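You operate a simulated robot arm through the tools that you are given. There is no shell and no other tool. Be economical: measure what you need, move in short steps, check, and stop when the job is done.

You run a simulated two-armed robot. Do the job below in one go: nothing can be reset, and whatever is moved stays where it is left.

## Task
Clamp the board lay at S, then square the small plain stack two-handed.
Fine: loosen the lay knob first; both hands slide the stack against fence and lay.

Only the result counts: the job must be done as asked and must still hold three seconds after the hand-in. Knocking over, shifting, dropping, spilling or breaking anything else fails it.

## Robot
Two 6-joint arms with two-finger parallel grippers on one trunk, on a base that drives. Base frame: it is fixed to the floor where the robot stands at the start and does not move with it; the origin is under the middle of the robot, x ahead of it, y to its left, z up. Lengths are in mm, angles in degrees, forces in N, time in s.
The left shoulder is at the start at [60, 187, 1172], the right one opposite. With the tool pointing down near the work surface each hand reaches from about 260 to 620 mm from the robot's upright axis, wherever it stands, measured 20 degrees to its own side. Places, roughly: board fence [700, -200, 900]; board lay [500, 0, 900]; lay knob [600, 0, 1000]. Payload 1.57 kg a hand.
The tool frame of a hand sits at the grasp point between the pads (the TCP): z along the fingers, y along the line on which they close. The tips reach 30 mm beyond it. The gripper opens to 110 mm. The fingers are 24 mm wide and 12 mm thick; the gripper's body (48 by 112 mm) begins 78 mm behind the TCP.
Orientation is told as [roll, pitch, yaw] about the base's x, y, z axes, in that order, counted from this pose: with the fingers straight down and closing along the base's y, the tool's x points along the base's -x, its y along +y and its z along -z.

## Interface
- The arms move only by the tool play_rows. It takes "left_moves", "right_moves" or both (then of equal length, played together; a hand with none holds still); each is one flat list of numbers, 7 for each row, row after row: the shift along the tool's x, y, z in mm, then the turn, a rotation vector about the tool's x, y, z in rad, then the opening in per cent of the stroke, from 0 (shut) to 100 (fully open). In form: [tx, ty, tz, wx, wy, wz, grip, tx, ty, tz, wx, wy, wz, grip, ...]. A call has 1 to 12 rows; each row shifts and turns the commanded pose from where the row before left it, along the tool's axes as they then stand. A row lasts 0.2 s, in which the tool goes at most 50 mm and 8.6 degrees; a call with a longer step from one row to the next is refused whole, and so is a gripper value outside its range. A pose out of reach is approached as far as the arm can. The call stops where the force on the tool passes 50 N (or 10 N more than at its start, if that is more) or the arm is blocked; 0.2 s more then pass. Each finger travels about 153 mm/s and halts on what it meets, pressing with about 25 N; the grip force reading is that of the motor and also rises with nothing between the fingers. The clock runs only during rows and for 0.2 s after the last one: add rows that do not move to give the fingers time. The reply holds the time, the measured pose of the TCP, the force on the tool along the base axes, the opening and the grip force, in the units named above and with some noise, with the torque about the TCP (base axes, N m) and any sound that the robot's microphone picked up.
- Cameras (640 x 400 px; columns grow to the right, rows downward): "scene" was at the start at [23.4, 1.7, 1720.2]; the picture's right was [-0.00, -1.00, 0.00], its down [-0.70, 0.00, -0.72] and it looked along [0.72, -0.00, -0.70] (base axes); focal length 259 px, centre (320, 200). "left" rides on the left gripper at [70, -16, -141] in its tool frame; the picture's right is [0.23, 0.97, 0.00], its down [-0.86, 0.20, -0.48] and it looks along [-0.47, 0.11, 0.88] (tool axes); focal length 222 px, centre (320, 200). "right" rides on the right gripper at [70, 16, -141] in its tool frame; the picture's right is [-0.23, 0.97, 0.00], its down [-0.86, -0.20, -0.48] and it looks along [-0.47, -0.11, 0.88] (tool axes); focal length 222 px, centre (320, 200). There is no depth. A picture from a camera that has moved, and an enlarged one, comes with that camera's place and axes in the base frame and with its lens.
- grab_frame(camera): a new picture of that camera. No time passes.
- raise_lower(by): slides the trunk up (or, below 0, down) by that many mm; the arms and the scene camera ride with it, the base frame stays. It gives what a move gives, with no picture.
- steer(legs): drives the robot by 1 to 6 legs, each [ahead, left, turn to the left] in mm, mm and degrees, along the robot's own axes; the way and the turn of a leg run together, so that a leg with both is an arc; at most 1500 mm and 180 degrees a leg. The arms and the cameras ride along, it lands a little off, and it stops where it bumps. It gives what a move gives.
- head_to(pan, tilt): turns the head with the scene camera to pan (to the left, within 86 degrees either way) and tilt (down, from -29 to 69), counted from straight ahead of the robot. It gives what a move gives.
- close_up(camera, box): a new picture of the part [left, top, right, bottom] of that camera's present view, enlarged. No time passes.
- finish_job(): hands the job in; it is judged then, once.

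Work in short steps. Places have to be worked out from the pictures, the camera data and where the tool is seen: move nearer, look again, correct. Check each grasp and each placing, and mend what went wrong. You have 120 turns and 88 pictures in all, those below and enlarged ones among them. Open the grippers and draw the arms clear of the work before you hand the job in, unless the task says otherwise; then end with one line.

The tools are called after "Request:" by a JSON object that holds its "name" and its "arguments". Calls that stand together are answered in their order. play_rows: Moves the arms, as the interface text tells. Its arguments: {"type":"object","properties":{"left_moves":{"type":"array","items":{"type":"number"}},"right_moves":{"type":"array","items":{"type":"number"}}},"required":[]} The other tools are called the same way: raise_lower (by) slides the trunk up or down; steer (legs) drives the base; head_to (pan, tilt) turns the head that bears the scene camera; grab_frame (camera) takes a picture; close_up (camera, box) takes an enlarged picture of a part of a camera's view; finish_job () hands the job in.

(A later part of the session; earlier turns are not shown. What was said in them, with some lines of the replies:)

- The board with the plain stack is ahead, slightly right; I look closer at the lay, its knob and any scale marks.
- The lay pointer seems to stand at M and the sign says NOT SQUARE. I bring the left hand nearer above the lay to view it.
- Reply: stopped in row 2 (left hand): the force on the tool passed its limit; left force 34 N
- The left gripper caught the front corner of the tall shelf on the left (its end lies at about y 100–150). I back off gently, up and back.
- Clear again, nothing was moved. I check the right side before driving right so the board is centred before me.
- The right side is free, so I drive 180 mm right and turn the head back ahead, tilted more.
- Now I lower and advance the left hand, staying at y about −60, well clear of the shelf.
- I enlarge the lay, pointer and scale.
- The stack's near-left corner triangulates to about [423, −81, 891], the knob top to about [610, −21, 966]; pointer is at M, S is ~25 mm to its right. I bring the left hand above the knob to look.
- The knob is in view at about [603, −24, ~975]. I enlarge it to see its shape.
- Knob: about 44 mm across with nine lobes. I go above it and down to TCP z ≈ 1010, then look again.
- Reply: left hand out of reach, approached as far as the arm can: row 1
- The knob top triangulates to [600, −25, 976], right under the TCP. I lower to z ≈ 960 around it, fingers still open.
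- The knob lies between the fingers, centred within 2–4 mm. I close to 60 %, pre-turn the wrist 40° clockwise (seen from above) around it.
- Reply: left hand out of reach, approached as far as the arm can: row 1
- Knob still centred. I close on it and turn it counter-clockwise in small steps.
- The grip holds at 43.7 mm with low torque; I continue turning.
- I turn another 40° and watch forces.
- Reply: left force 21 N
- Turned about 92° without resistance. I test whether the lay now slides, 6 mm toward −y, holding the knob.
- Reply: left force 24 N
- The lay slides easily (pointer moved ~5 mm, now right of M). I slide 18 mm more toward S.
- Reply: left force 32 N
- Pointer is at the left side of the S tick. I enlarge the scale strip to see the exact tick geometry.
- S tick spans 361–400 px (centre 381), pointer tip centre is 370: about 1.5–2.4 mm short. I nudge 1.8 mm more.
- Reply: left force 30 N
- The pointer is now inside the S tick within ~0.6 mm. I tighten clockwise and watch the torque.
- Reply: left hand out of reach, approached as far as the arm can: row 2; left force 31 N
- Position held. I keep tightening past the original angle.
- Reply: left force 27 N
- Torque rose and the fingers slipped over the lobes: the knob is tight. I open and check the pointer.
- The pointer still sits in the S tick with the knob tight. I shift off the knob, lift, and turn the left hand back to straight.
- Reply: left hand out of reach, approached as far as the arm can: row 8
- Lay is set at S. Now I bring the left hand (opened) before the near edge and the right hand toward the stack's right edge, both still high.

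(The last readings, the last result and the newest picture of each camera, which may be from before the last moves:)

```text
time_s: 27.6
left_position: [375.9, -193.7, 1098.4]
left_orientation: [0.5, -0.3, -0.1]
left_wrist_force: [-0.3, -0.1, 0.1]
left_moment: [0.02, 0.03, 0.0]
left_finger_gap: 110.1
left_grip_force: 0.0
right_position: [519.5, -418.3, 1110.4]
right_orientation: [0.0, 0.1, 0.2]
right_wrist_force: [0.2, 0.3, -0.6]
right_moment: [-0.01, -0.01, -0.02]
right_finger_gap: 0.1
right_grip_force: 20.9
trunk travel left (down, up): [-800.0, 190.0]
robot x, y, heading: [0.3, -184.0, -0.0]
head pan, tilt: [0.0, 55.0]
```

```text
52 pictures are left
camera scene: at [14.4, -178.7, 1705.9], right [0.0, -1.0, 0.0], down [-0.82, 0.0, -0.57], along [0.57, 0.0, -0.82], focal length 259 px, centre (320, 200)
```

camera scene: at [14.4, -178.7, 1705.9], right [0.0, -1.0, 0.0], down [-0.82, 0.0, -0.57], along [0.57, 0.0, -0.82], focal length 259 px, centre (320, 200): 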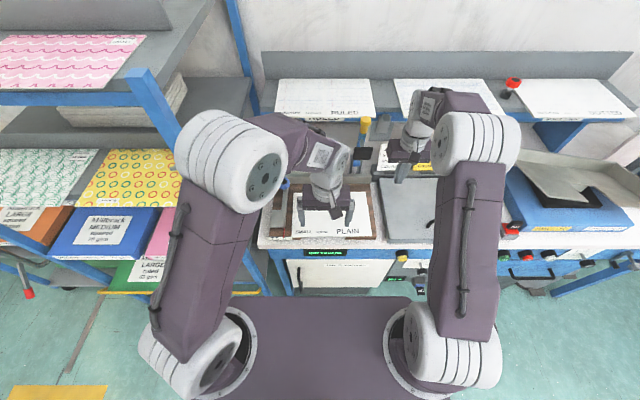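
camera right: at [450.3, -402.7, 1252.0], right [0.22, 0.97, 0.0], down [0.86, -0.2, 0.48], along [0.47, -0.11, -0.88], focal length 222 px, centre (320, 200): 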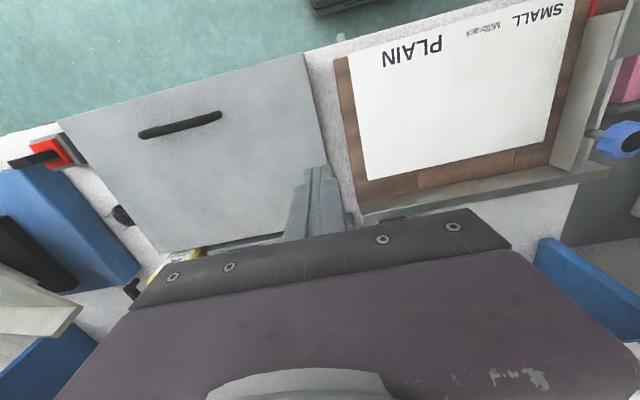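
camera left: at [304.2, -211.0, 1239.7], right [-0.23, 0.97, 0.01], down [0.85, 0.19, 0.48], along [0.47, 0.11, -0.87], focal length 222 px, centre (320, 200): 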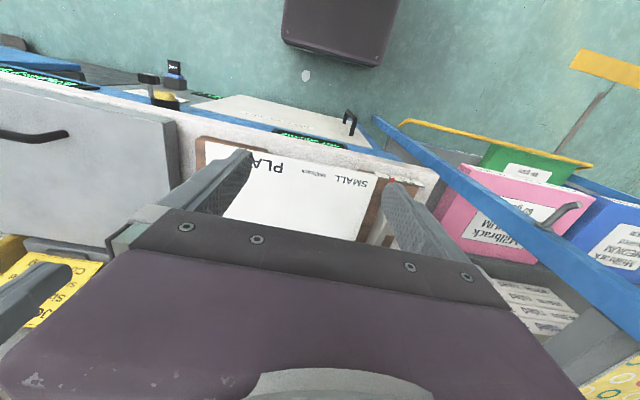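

Both hands are placed clear. To find the stack's height I touch its top with the closed right fingers: first over it at TCP z ≈ 960.

Request:
{"name": "play_rows", "arguments": {"right_moves": [0, 30, 25, 0, 0, 0, 0, 0, 30, 25, 0, 0, 0, 0, 0, 28, 30, 0, 0, 0, 0, 0, 0, 30, 0, 0, 0, 0, 0, 0, 30, 0, 0, 0, 0, 0, 0, 0, 0, 0, 0, 0]}}

Request:
{"name": "grab_frame", "arguments": {"camera": "right"}}

```text
time_s: 29.0
left_position: [376.1, -194.9, 1098.7]
left_orientation: [0.4, -0.3, -0.1]
left_wrist_force: [-0.1, 0.4, 0.0]
left_moment: [-0.02, -0.01, -0.03]
left_finger_gap: 110.0
left_grip_force: 0.0
right_position: [517.7, -330.4, 971.1]
right_orientation: [0.0, 0.0, 0.1]
right_wrist_force: [-0.5, 0.2, 0.5]
right_moment: [0.0, 0.02, -0.02]
right_finger_gap: 0.0
right_grip_force: 21.7
trunk travel left (down, up): [-800.0, 190.0]
robot x, y, heading: [-3.2, -181.3, 0.1]
head pan, tilt: [0.0, 55.0]
```

```text
51 pictures are left
camera right: at [449.6, -314.1, 1112.5], right [0.22, 0.97, 0.0], down [0.86, -0.2, 0.48], along [0.47, -0.11, -0.88], focal length 222 px, centre (320, 200)
```

right: 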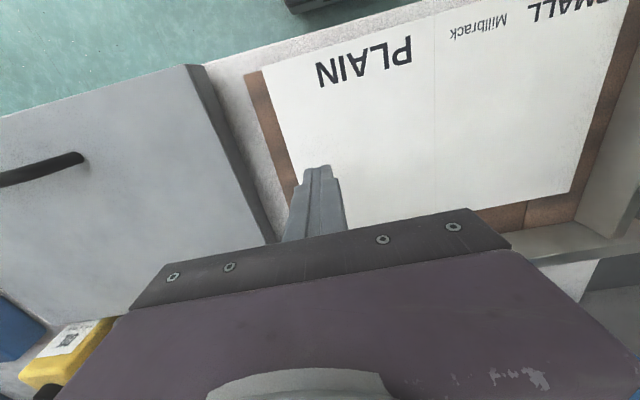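

Near-right corner triangulates to [431, −362, 895]. I lower toward the stack top in small steps.

Request:
{"name": "play_rows", "arguments": {"right_moves": [0, 0, 18, 0, 0, 0, 0, 0, 0, 15, 0, 0, 0, 0, 0, 0, 3, 0, 0, 0, 0, 0, 0, 3, 0, 0, 0, 0, 0, 0, 0, 0, 0, 0, 0]}}

```text
time_s: 30.2
left_position: [375.1, -193.5, 1099.1]
left_orientation: [0.5, -0.3, -0.1]
left_wrist_force: [-1.3, -0.8, 0.2]
left_moment: [-0.04, 0.0, -0.06]
left_finger_gap: 110.2
left_grip_force: 0.0
right_position: [517.5, -331.2, 931.4]
right_orientation: [0.0, -0.1, 0.2]
right_wrist_force: [0.6, 0.7, 0.5]
right_moment: [0.02, -0.01, 0.03]
right_finger_gap: 0.1
right_grip_force: 21.4
trunk travel left (down, up): [-800.0, 190.0]
robot x, y, heading: [1.4, -180.3, 0.3]
head pan, tilt: [0.0, 55.0]
```

No contact yet with tips at ~901; I go 2 mm steps further.

Request:
{"name": "play_rows", "arguments": {"right_moves": [0, 0, 2, 0, 0, 0, 0, 0, 0, 2, 0, 0, 0, 0, 0, 0, 0, 0, 0, 0, 0]}}

```text
time_s: 31.0
left_position: [374.8, -193.1, 1098.6]
left_orientation: [0.4, -0.4, -0.1]
left_wrist_force: [0.4, -0.1, 0.1]
left_moment: [-0.03, -0.02, -0.02]
left_finger_gap: 110.1
left_grip_force: 0.1
right_position: [517.4, -331.7, 928.9]
right_orientation: [0.0, -0.1, 0.1]
right_wrist_force: [-0.3, -0.3, 1.6]
right_moment: [0.0, -0.03, 0.0]
right_finger_gap: 0.0
right_grip_force: 21.2
trunk travel left (down, up): [-800.0, 190.0]
robot x, y, heading: [1.8, -179.1, 0.1]
head pan, tilt: [0.0, 55.0]
```

Request:
{"name": "play_rows", "arguments": {"right_moves": [0, 0, 2, 0, 0, 0, 0, 0, 0, 0, 0, 0, 0, 0]}}

```text
time_s: 31.6
left_position: [373.5, -193.4, 1099.9]
left_orientation: [0.4, -0.4, -0.2]
left_wrist_force: [0.0, 0.3, 0.2]
left_moment: [0.01, 0.0, -0.02]
left_finger_gap: 110.1
left_grip_force: 0.2
right_position: [518.3, -330.9, 928.3]
right_orientation: [0.0, -0.3, 0.1]
right_wrist_force: [2.2, -1.5, 19.0]
right_moment: [-0.05, 0.11, 0.02]
right_finger_gap: 0.0
right_grip_force: 20.4
trunk travel left (down, up): [-800.0, 190.0]
robot x, y, heading: [0.4, -182.3, 0.2]
head pan, tilt: [0.0, 55.0]
```

Contact: stack top at about z 898. I lift the right hand, move it beyond the right edge (y −388) and lower to tip z ≈ 894, and bring the left hand down in front of the near edge.

Request:
{"name": "play_rows", "arguments": {"right_moves": [0, 0, -20, 0, 0, 0, 0, -3, -29, 0, 0, 0, 0, 0, -3, -28, 0, 0, 0, 0, 0, 0, 0, 12, 0, 0, 0, 0, 0, 0, 9, 0, 0, 0, 0, 0, 0, 0, 0, 0, 0, 0], "left_moves": [-10, 0, 30, 0, 0, 0, 100, -10, 0, 30, 0, 0, 0, 100, 0, 0, 30, 0, 0, 0, 100, 0, 0, 30, 0, 0, 0, 100, 0, 0, 25, 0, 0, 0, 100, 0, 0, 0, 0, 0, 0, 100]}}

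Request:
{"name": "grab_frame", "arguments": {"camera": "left"}}

Request:
{"name": "grab_frame", "arguments": {"camera": "right"}}

Request:
{"name": "close_up", "arguments": {"camera": "scene", "box": [250, 160, 410, 260]}}

```text
time_s: 33.0
left_position: [395.7, -193.9, 952.8]
left_orientation: [0.4, -0.4, -0.1]
left_wrist_force: [-0.6, -0.6, -0.4]
left_moment: [0.0, -0.06, -0.01]
left_finger_gap: 109.9
left_grip_force: 0.0
right_position: [523.4, -388.5, 924.7]
right_orientation: [0.0, 0.0, 0.1]
right_wrist_force: [0.0, -0.6, -0.1]
right_moment: [0.0, 0.05, 0.0]
right_finger_gap: 0.4
right_grip_force: 21.3
trunk travel left (down, up): [-800.0, 190.0]
robot x, y, heading: [-3.1, -180.5, 0.1]
head pan, tilt: [0.0, 55.0]
```

```text
50 pictures are left
camera left: at [324.9, -211.2, 1094.2], right [-0.23, 0.97, 0.01], down [0.85, 0.19, 0.49], along [0.47, 0.11, -0.87], focal length 222 px, centre (320, 200)
```

left: 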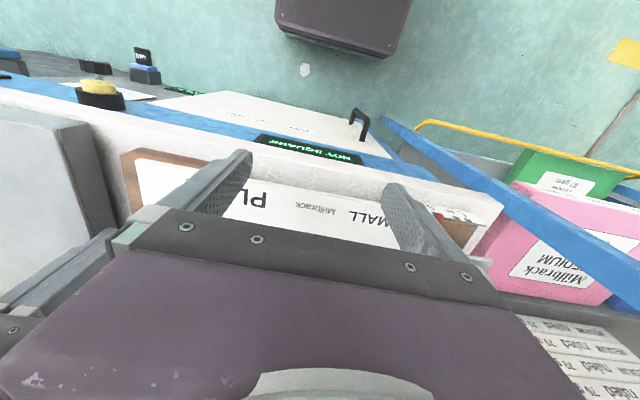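

```text
49 pictures are left
camera right: at [454.7, -371.8, 1066.8], right [0.22, 0.97, 0.0], down [0.86, -0.2, 0.48], along [0.47, -0.11, -0.88], focal length 222 px, centre (320, 200)
```

right: 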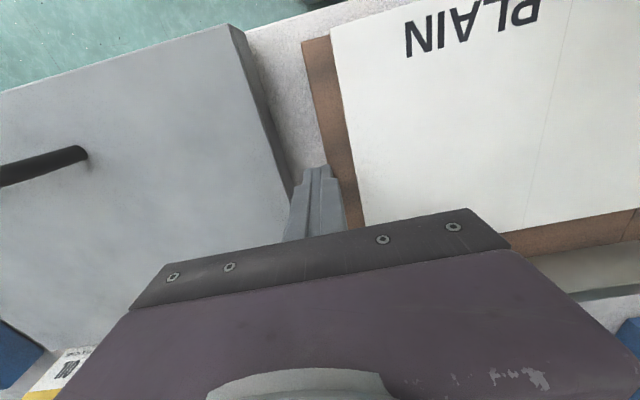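

```text
4.00 times, centred on (330, 210) of scene
camera zoom: at [13.6, -179.4, 1705.9], right [0.0, -1.0, 0.0], down [-0.82, 0.0, -0.57], along [0.57, 0.0, -0.82], focal length 1037 px, centre (280, 160)
```

zoom: 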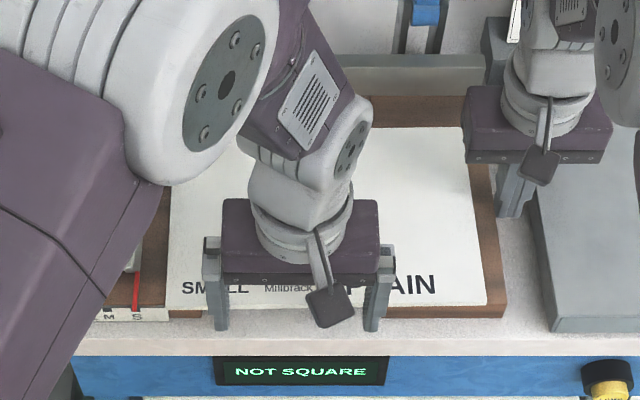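

Left fingers are in front of the near edge; I lower the left hand 28 mm to stack height.

Request:
{"name": "play_rows", "arguments": {"left_moves": [0, 0, 14, 0, 0, 0, 100, 0, 0, 14, 0, 0, 0, 100, 0, 0, 0, 0, 0, 0, 100]}}

Request:
{"name": "close_up", "arguments": {"camera": "scene", "box": [270, 215, 360, 265]}}

```text
time_s: 33.8
left_position: [396.4, -193.2, 925.3]
left_orientation: [0.4, -0.2, -0.1]
left_wrist_force: [0.5, -0.7, 0.2]
left_moment: [-0.02, -0.02, 0.05]
left_finger_gap: 110.1
left_grip_force: 0.0
right_position: [523.3, -388.1, 925.0]
right_orientation: [0.0, 0.1, 0.0]
right_wrist_force: [-0.3, 0.2, 0.1]
right_moment: [0.01, 0.03, 0.04]
right_finger_gap: 0.1
right_grip_force: 21.3
trunk travel left (down, up): [-800.0, 190.0]
robot x, y, heading: [0.1, -181.6, 0.1]
head pan, tilt: [0.0, 55.0]
```

```text
7.11 times, centred on (315, 240) of scene
camera zoom: at [13.9, -179.0, 1705.9], right [0.0, -1.0, 0.0], down [-0.82, 0.0, -0.57], along [0.57, 0.0, -0.82], focal length 1843 px, centre (356, -84)
```

zoom: 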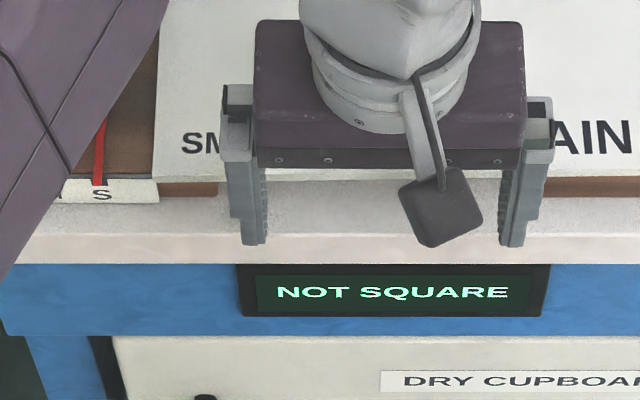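

Stack near edge is at x ≈ 426, its far edge ≈ 617, fence face ≈ 662, so ~45 mm of push after an 18 mm approach. I advance the left hand 45 mm slowly first.

Request:
{"name": "play_rows", "arguments": {"left_moves": [-8, 0, 0, 0, 0, 0, 100, -8, 0, 0, 0, 0, 0, 100, -6, 0, 0, 0, 0, 0, 100, -5, 0, 0, 0, 0, 0, 100, -5, 0, 0, 0, 0, 0, 100, 0, 0, 0, 0, 0, 0, 100]}}

Request:
{"name": "close_up", "arguments": {"camera": "scene", "box": [250, 160, 410, 260]}}

Request:
{"name": "grab_frame", "arguments": {"camera": "right"}}

```text
time_s: 35.2
left_position: [429.8, -194.4, 925.2]
left_orientation: [0.5, -0.3, -0.1]
left_wrist_force: [-1.5, 0.0, -0.3]
left_moment: [-0.03, 0.0, -0.01]
left_finger_gap: 109.9
left_grip_force: 0.0
right_position: [523.5, -387.8, 926.0]
right_orientation: [0.0, 0.0, 0.2]
right_wrist_force: [-0.2, 0.5, 0.5]
right_moment: [-0.04, 0.0, -0.03]
right_finger_gap: 0.0
right_grip_force: 21.0
trunk travel left (down, up): [-800.0, 190.0]
robot x, y, heading: [-0.0, -179.2, 0.3]
head pan, tilt: [0.0, 55.0]
```

```text
4.00 times, centred on (330, 210) of scene
camera zoom: at [13.9, -179.2, 1705.9], right [0.0, -1.0, 0.0], down [-0.82, 0.0, -0.57], along [0.57, 0.0, -0.82], focal length 1037 px, centre (280, 160)
```

zoom: 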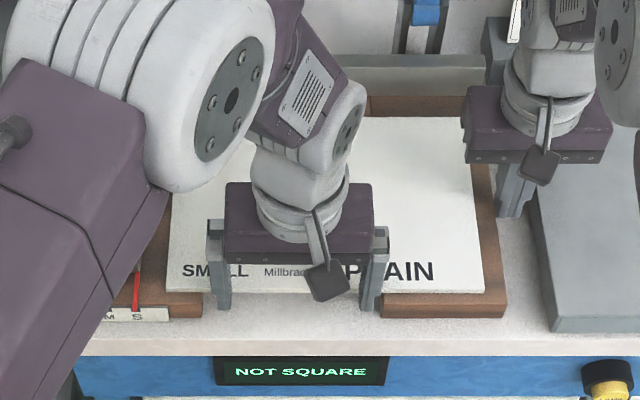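

```text
45 pictures are left
camera right: at [454.8, -371.7, 1066.8], right [0.22, 0.97, 0.0], down [0.86, -0.2, 0.48], along [0.47, -0.11, -0.88], focal length 222 px, centre (320, 200)
```

right: 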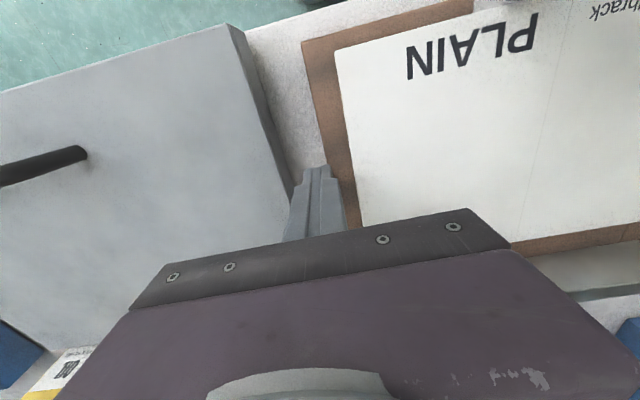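

The stack slides with only 1.5 N; ~29 mm remain. I push 24 mm on, then creep.

Request:
{"name": "play_rows", "arguments": {"left_moves": [-5, 0, 0, 0, 0, 0, 100, -5, 0, 0, 0, 0, 0, 100, -5, 0, 0, 0, 0, 0, 100, -5, 0, 0, 0, 0, 0, 100, -4, 0, 0, 0, 0, 0, 100, 0, 0, 0, 0, 0, 0, 100]}}

Request:
{"name": "close_up", "arguments": {"camera": "scene", "box": [250, 160, 410, 260]}}

Request:
{"name": "grab_frame", "arguments": {"camera": "right"}}

```text
time_s: 36.6
left_position: [453.0, -193.0, 926.3]
left_orientation: [0.5, -0.3, -0.1]
left_wrist_force: [-0.3, -0.1, 0.3]
left_moment: [-0.04, 0.05, -0.06]
left_finger_gap: 110.1
left_grip_force: 0.1
right_position: [524.4, -389.6, 925.3]
right_orientation: [0.0, 0.0, 0.1]
right_wrist_force: [0.3, 0.4, -0.5]
right_moment: [0.03, -0.02, 0.0]
right_finger_gap: 0.0
right_grip_force: 21.7
trunk travel left (down, up): [-800.0, 190.0]
robot x, y, heading: [1.2, -178.8, 0.0]
head pan, tilt: [0.0, 55.0]
```

```text
4.00 times, centred on (330, 210) of scene
camera zoom: at [13.8, -179.2, 1705.9], right [0.0, -1.0, 0.0], down [-0.82, 0.0, -0.57], along [0.57, 0.0, -0.82], focal length 1037 px, centre (280, 160)
```

zoom: 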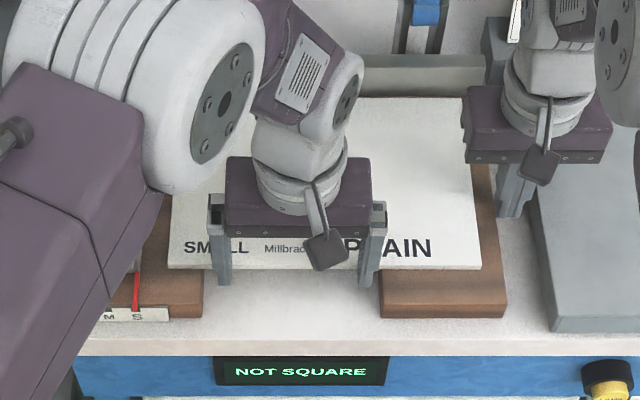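

```text
43 pictures are left
camera right: at [454.8, -371.7, 1066.8], right [0.22, 0.97, 0.0], down [0.86, -0.2, 0.48], along [0.47, -0.11, -0.88], focal length 222 px, centre (320, 200)
```

right: 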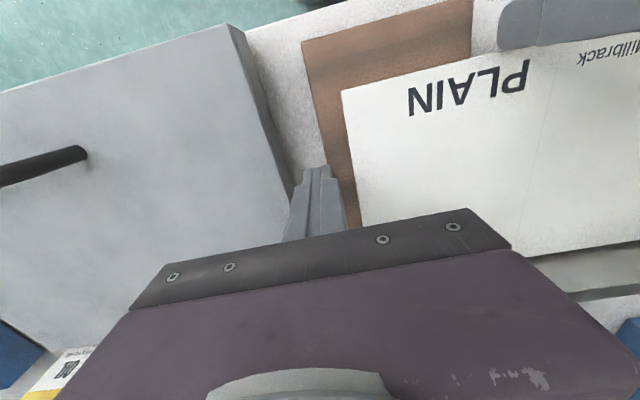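

The stack is nearly at the fence. I creep 2 mm at a time to contact.

Request:
{"name": "play_rows", "arguments": {"left_moves": [-2, 0, 0, 0, 0, 0, 100, -2, 0, 0, 0, 0, 0, 100, 0, 0, 0, 0, 0, 0, 100]}}

```text
time_s: 37.4
left_position: [457.5, -193.1, 925.5]
left_orientation: [0.4, -0.3, -0.1]
left_wrist_force: [-0.8, -0.3, 0.7]
left_moment: [0.0, 0.02, 0.06]
left_finger_gap: 110.0
left_grip_force: 0.1
right_position: [522.3, -388.5, 925.0]
right_orientation: [0.0, -0.1, 0.1]
right_wrist_force: [0.3, -0.2, -0.1]
right_moment: [-0.01, -0.03, 0.0]
right_finger_gap: 0.2
right_grip_force: 21.6
trunk travel left (down, up): [-800.0, 190.0]
robot x, y, heading: [-2.0, -179.9, 0.0]
head pan, tilt: [0.0, 55.0]
```

Request:
{"name": "play_rows", "arguments": {"left_moves": [-2, 0, 0, 0, 0, 0, 100, -1, 0, 0, 0, 0, 0, 100, 0, 0, 0, 0, 0, 0, 100]}}

Request:
{"name": "close_up", "arguments": {"camera": "scene", "box": [320, 160, 400, 210]}}

```text
time_s: 38.2
left_position: [459.0, -192.8, 925.4]
left_orientation: [0.4, -0.3, -0.1]
left_wrist_force: [-2.1, -0.5, 1.0]
left_moment: [0.03, 0.05, -0.02]
left_finger_gap: 109.8
left_grip_force: 0.0
right_position: [522.9, -387.6, 925.5]
right_orientation: [0.0, -0.1, 0.1]
right_wrist_force: [0.1, -0.3, 0.4]
right_moment: [0.0, 0.02, -0.03]
right_finger_gap: 0.0
right_grip_force: 20.9
trunk travel left (down, up): [-800.0, 190.0]
robot x, y, heading: [-2.4, -180.1, 0.2]
head pan, tilt: [0.0, 55.0]
```

```text
8.00 times, centred on (360, 185) of scene
camera zoom: at [13.7, -179.1, 1705.8], right [0.0, -1.0, 0.0], down [-0.82, 0.0, -0.57], along [0.57, 0.0, -0.82], focal length 2073 px, centre (0, 320)
```

zoom: 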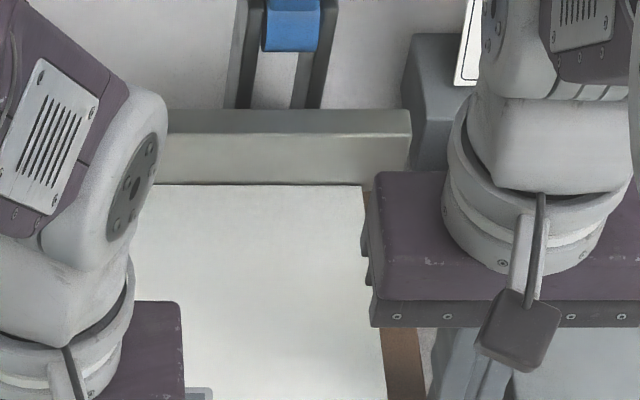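

The stack now meets the fence. Next I push its right edge with the right hand toward the lay, left hand keeping its line.

Request:
{"name": "play_rows", "arguments": {"right_moves": [0, 6, 0, 0, 0, 0, 0, 0, 6, 0, 0, 0, 0, 0, 0, 5, 0, 0, 0, 0, 0, 0, 5, 0, 0, 0, 0, 0, 0, 5, 0, 0, 0, 0, 0, 0, 0, 0, 0, 0, 0, 0]}}

Request:
{"name": "grab_frame", "arguments": {"camera": "right"}}

Request:
{"name": "close_up", "arguments": {"camera": "scene", "box": [250, 160, 410, 260]}}

```text
time_s: 39.6
left_position: [459.2, -193.4, 925.0]
left_orientation: [0.5, -0.3, -0.1]
left_wrist_force: [-3.1, 1.5, -0.3]
left_moment: [-0.04, 0.08, 0.1]
left_finger_gap: 109.8
left_grip_force: 0.1
right_position: [521.6, -361.5, 925.5]
right_orientation: [0.1, 0.0, 0.2]
right_wrist_force: [-0.2, -1.7, -0.3]
right_moment: [-0.04, -0.01, -0.03]
right_finger_gap: 0.0
right_grip_force: 21.3
trunk travel left (down, up): [-800.0, 190.0]
robot x, y, heading: [2.5, -180.5, -0.0]
head pan, tilt: [0.0, 55.0]
```

```text
41 pictures are left
camera right: at [454.1, -344.4, 1067.0], right [0.22, 0.97, 0.0], down [0.86, -0.2, 0.48], along [0.47, -0.11, -0.88], focal length 222 px, centre (320, 200)
```

right: 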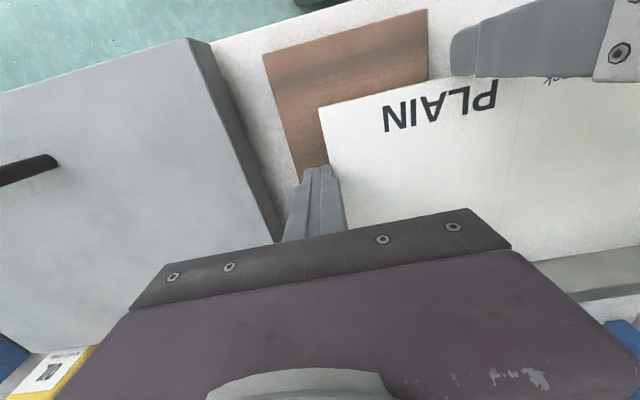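

```text
4.00 times, centred on (330, 210) of scene
camera zoom: at [13.6, -179.5, 1705.9], right [0.0, -1.0, 0.0], down [-0.82, 0.0, -0.57], along [0.57, 0.0, -0.82], focal length 1037 px, centre (280, 160)
```

zoom: 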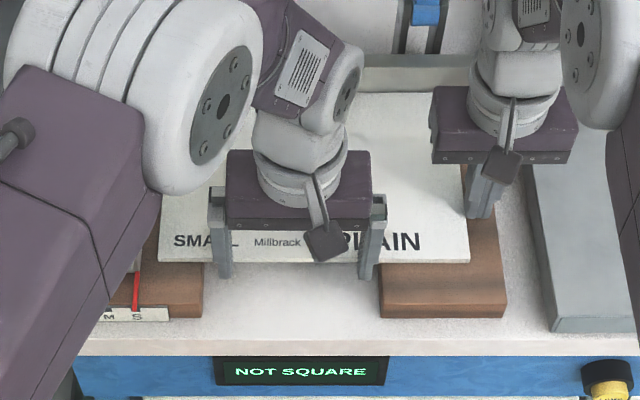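

It slides (left edge moved ~10 mm). About 13 mm remain; I push on gently.

Request:
{"name": "play_rows", "arguments": {"right_moves": [0, 4, 0, 0, 0, 0, 0, 0, 4, 0, 0, 0, 0, 0, 0, 2, 0, 0, 0, 0, 0, 0, 0, 0, 0, 0, 0, 0]}}

Request:
{"name": "close_up", "arguments": {"camera": "scene", "box": [265, 200, 345, 250]}}

```text
time_s: 40.6
left_position: [459.6, -194.4, 926.7]
left_orientation: [0.5, -0.3, -0.1]
left_wrist_force: [-2.9, 0.4, -0.8]
left_moment: [0.02, 0.1, 0.2]
left_finger_gap: 109.8
left_grip_force: 0.0
right_position: [523.2, -352.5, 925.7]
right_orientation: [0.0, 0.0, 0.1]
right_wrist_force: [0.4, -2.7, -0.3]
right_moment: [-0.08, -0.05, -0.05]
right_finger_gap: 0.0
right_grip_force: 21.5
trunk travel left (down, up): [-800.0, 190.0]
robot x, y, heading: [0.3, -180.5, 0.2]
head pan, tilt: [0.0, 55.0]
```

```text
8.00 times, centred on (305, 225) of scene
camera zoom: at [13.5, -179.7, 1705.8], right [0.0, -1.0, 0.0], down [-0.82, 0.0, -0.57], along [0.57, 0.0, -0.82], focal length 2073 px, centre (440, 0)
```

zoom: 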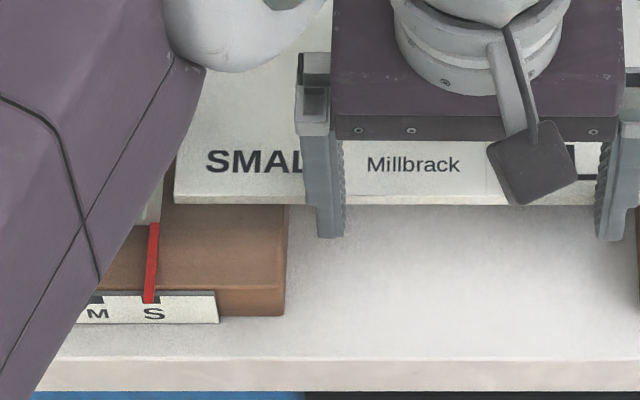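

About 4–5 mm remain to the lay; I creep.

Request:
{"name": "play_rows", "arguments": {"right_moves": [0, 2, 0, 0, 0, 0, 0, 0, 2, 0, 0, 0, 0, 0, 0, 0, 0, 0, 0, 0, 0]}}

Request:
{"name": "close_up", "arguments": {"camera": "scene", "box": [265, 200, 345, 250]}}

```text
time_s: 41.4
left_position: [459.3, -194.2, 925.2]
left_orientation: [0.5, -0.2, -0.1]
left_wrist_force: [-4.0, 1.9, 0.4]
left_moment: [0.17, 0.12, 0.24]
left_finger_gap: 109.9
left_grip_force: 0.1
right_position: [523.7, -347.8, 926.4]
right_orientation: [0.0, 0.1, 0.2]
right_wrist_force: [-0.3, -3.5, -1.7]
right_moment: [-0.12, -0.02, -0.02]
right_finger_gap: 0.1
right_grip_force: 21.6
trunk travel left (down, up): [-800.0, 190.0]
robot x, y, heading: [1.9, -182.2, 0.1]
head pan, tilt: [0.0, 55.0]
```

```text
8.00 times, centred on (305, 225) of scene
camera zoom: at [13.6, -179.7, 1705.8], right [0.0, -1.0, 0.0], down [-0.82, 0.0, -0.57], along [0.57, 0.0, -0.82], focal length 2073 px, centre (440, 0)
```

zoom: 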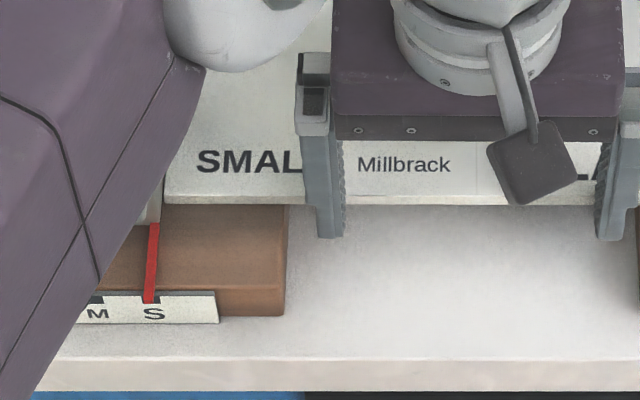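

Almost touching the lay. I creep 1 mm steps and check force and the sign.

Request:
{"name": "play_rows", "arguments": {"right_moves": [0, 1, 0, 0, 0, 0, 0, 0, 1, 0, 0, 0, 0, 0, 0, 0, 0, 0, 0, 0, 0]}}

Request:
{"name": "close_up", "arguments": {"camera": "scene", "box": [270, 200, 366, 260]}}

```text
time_s: 42.2
left_position: [459.0, -194.6, 926.0]
left_orientation: [0.5, -0.3, -0.1]
left_wrist_force: [-3.2, 2.1, 0.0]
left_moment: [0.06, 0.11, 0.25]
left_finger_gap: 110.0
left_grip_force: 0.1
right_position: [522.2, -345.7, 926.1]
right_orientation: [-0.1, -0.1, 0.2]
right_wrist_force: [1.4, -6.5, 0.7]
right_moment: [-0.18, -0.03, -0.06]
right_finger_gap: 0.0
right_grip_force: 21.4
trunk travel left (down, up): [-800.0, 190.0]
robot x, y, heading: [1.6, -181.4, 0.3]
head pan, tilt: [0.0, 55.0]
```

```text
6.67 times, centred on (318, 230) of scene
camera zoom: at [13.4, -180.4, 1705.9], right [0.0, -1.0, 0.0], down [-0.82, 0.0, -0.57], along [0.57, 0.0, -0.82], focal length 1728 px, centre (333, 0)
```

zoom: 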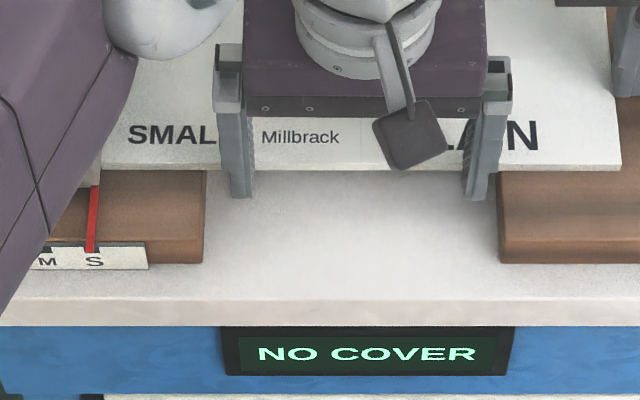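

The sign changed from NOT SQUARE to NO COVER, so the stack is square. I seat it gently with both hands 1 mm, then back both off straight and look.

Request:
{"name": "play_rows", "arguments": {"left_moves": [-1, 0, 0, 0, 0, 0, 100, 0, 0, 0, 0, 0, 0, 100, 6, 0, 0, 0, 0, 0, 100, 12, 0, 0, 0, 0, 0, 100, 20, 0, 0, 0, 0, 0, 100, 0, 0, 0, 0, 0, 0, 100], "right_moves": [0, 1, 0, 0, 0, 0, 0, 0, 0, 0, 0, 0, 0, 0, 0, -6, 0, 0, 0, 0, 0, 0, -12, 0, 0, 0, 0, 0, 0, -20, 0, 0, 0, 0, 0, 0, 0, 0, 0, 0, 0, 0]}}

Request:
{"name": "close_up", "arguments": {"camera": "scene", "box": [250, 160, 410, 260]}}

```text
time_s: 43.6
left_position: [423.5, -193.2, 925.0]
left_orientation: [0.5, -0.3, -0.1]
left_wrist_force: [0.5, 0.9, -1.4]
left_moment: [-0.01, 0.0, 0.0]
left_finger_gap: 110.0
left_grip_force: 0.1
right_position: [524.1, -381.1, 925.8]
right_orientation: [0.1, 0.1, 0.1]
right_wrist_force: [0.1, -1.1, 0.4]
right_moment: [-0.03, 0.02, 0.0]
right_finger_gap: 0.0
right_grip_force: 20.7
trunk travel left (down, up): [-800.0, 190.0]
robot x, y, heading: [1.6, -180.0, -0.1]
head pan, tilt: [0.0, 55.0]
```

```text
4.00 times, centred on (330, 210) of scene
camera zoom: at [14.8, -178.3, 1705.8], right [0.0, -1.0, 0.0], down [-0.82, 0.0, -0.57], along [0.57, 0.0, -0.82], focal length 1037 px, centre (280, 160)
```

zoom: 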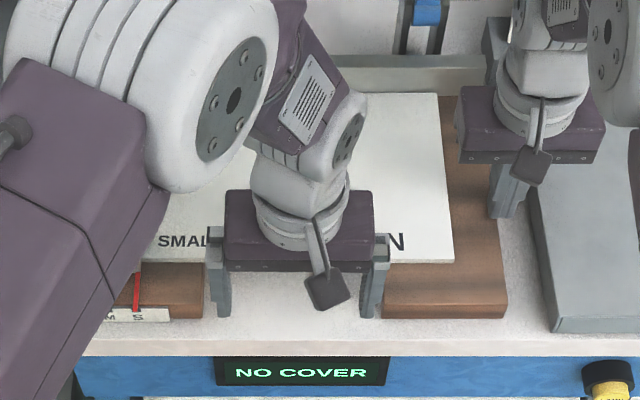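

It stays NO COVER after release. I lift both hands clear and open the right gripper.

Request:
{"name": "play_rows", "arguments": {"left_moves": [12, 0, 0, 0, 0, 0, 100, 0, 0, -30, 0, 0, 0, 100, 0, 0, -30, 0, 0, 0, 100, 0, 0, -30, 0, 0, 0, 100, 0, 0, -30, 0, 0, 0, 100, 5, 0, -35, 0, 0, 0, 100, 5, 0, -35, 0, 0, 0, 100, 5, 0, -35, 0, 0, 0, 100, 0, 0, 0, 0, 0, 0, 100], "right_moves": [0, -3, 0, 0, 0, 0, 0, 0, 0, -30, 0, 0, 0, 0, 0, 0, -30, 0, 0, 0, 0, 0, 0, -30, 0, 0, 0, 0, 10, -5, -30, 0, 0, 0, 50, 10, -5, -35, 0, 0, 0, 100, 10, -5, -35, 0, 0, 0, 100, 10, -5, -35, 0, 0, 0, 100, 10, 0, -35, 0, 0, 0, 100]}}

Request:
{"name": "grab_frame", "arguments": {"camera": "scene"}}

Request:
{"name": "close_up", "arguments": {"camera": "scene", "box": [250, 160, 410, 260]}}

```text
time_s: 45.6
left_position: [394.2, -194.3, 1150.5]
left_orientation: [0.4, -0.4, -0.1]
left_wrist_force: [0.2, 0.1, 0.1]
left_moment: [0.0, -0.02, 0.01]
left_finger_gap: 110.0
left_grip_force: 0.1
right_position: [474.0, -404.6, 1185.7]
right_orientation: [0.0, 0.0, 0.1]
right_wrist_force: [0.0, -0.2, 0.3]
right_moment: [0.01, -0.02, 0.02]
right_finger_gap: 110.0
right_grip_force: 0.1
trunk travel left (down, up): [-800.0, 190.0]
robot x, y, heading: [0.5, -182.7, 0.1]
head pan, tilt: [0.0, 55.0]
```

```text
35 pictures are left
camera scene: at [13.0, -178.8, 1705.8], right [0.0, -1.0, 0.0], down [-0.82, 0.0, -0.57], along [0.57, 0.0, -0.82], focal length 259 px, centre (320, 200)
```

scene: 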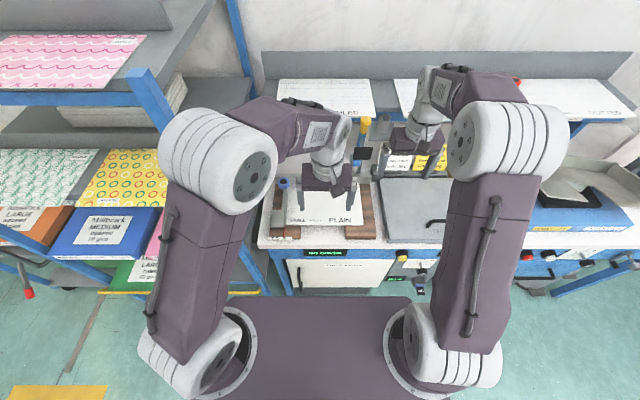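

```text
4.00 times, centred on (330, 210) of scene
camera zoom: at [13.0, -178.8, 1705.8], right [0.0, -1.0, 0.0], down [-0.82, 0.0, -0.57], along [0.57, 0.0, -0.82], focal length 1037 px, centre (280, 160)
```

zoom: 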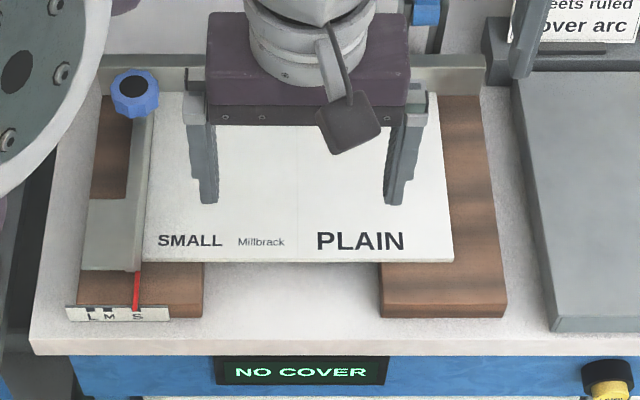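

The stack is flush to fence and lay, the pointer sits on S with the knob tight, the sign no longer reads NOT SQUARE, and both hands are clear and open. I hand the job in.

Request:
{"name": "finish_job", "arguments": {}}

```text
The job is handed in.
```

The lay is clamped at S and the small plain stack is squared against the fence and lay; the sign changed from NOT SQUARE to NO COVER. The left gripper bumped the tall shelf on the left early on; I backed it off, and the pictures show nothing shifted.
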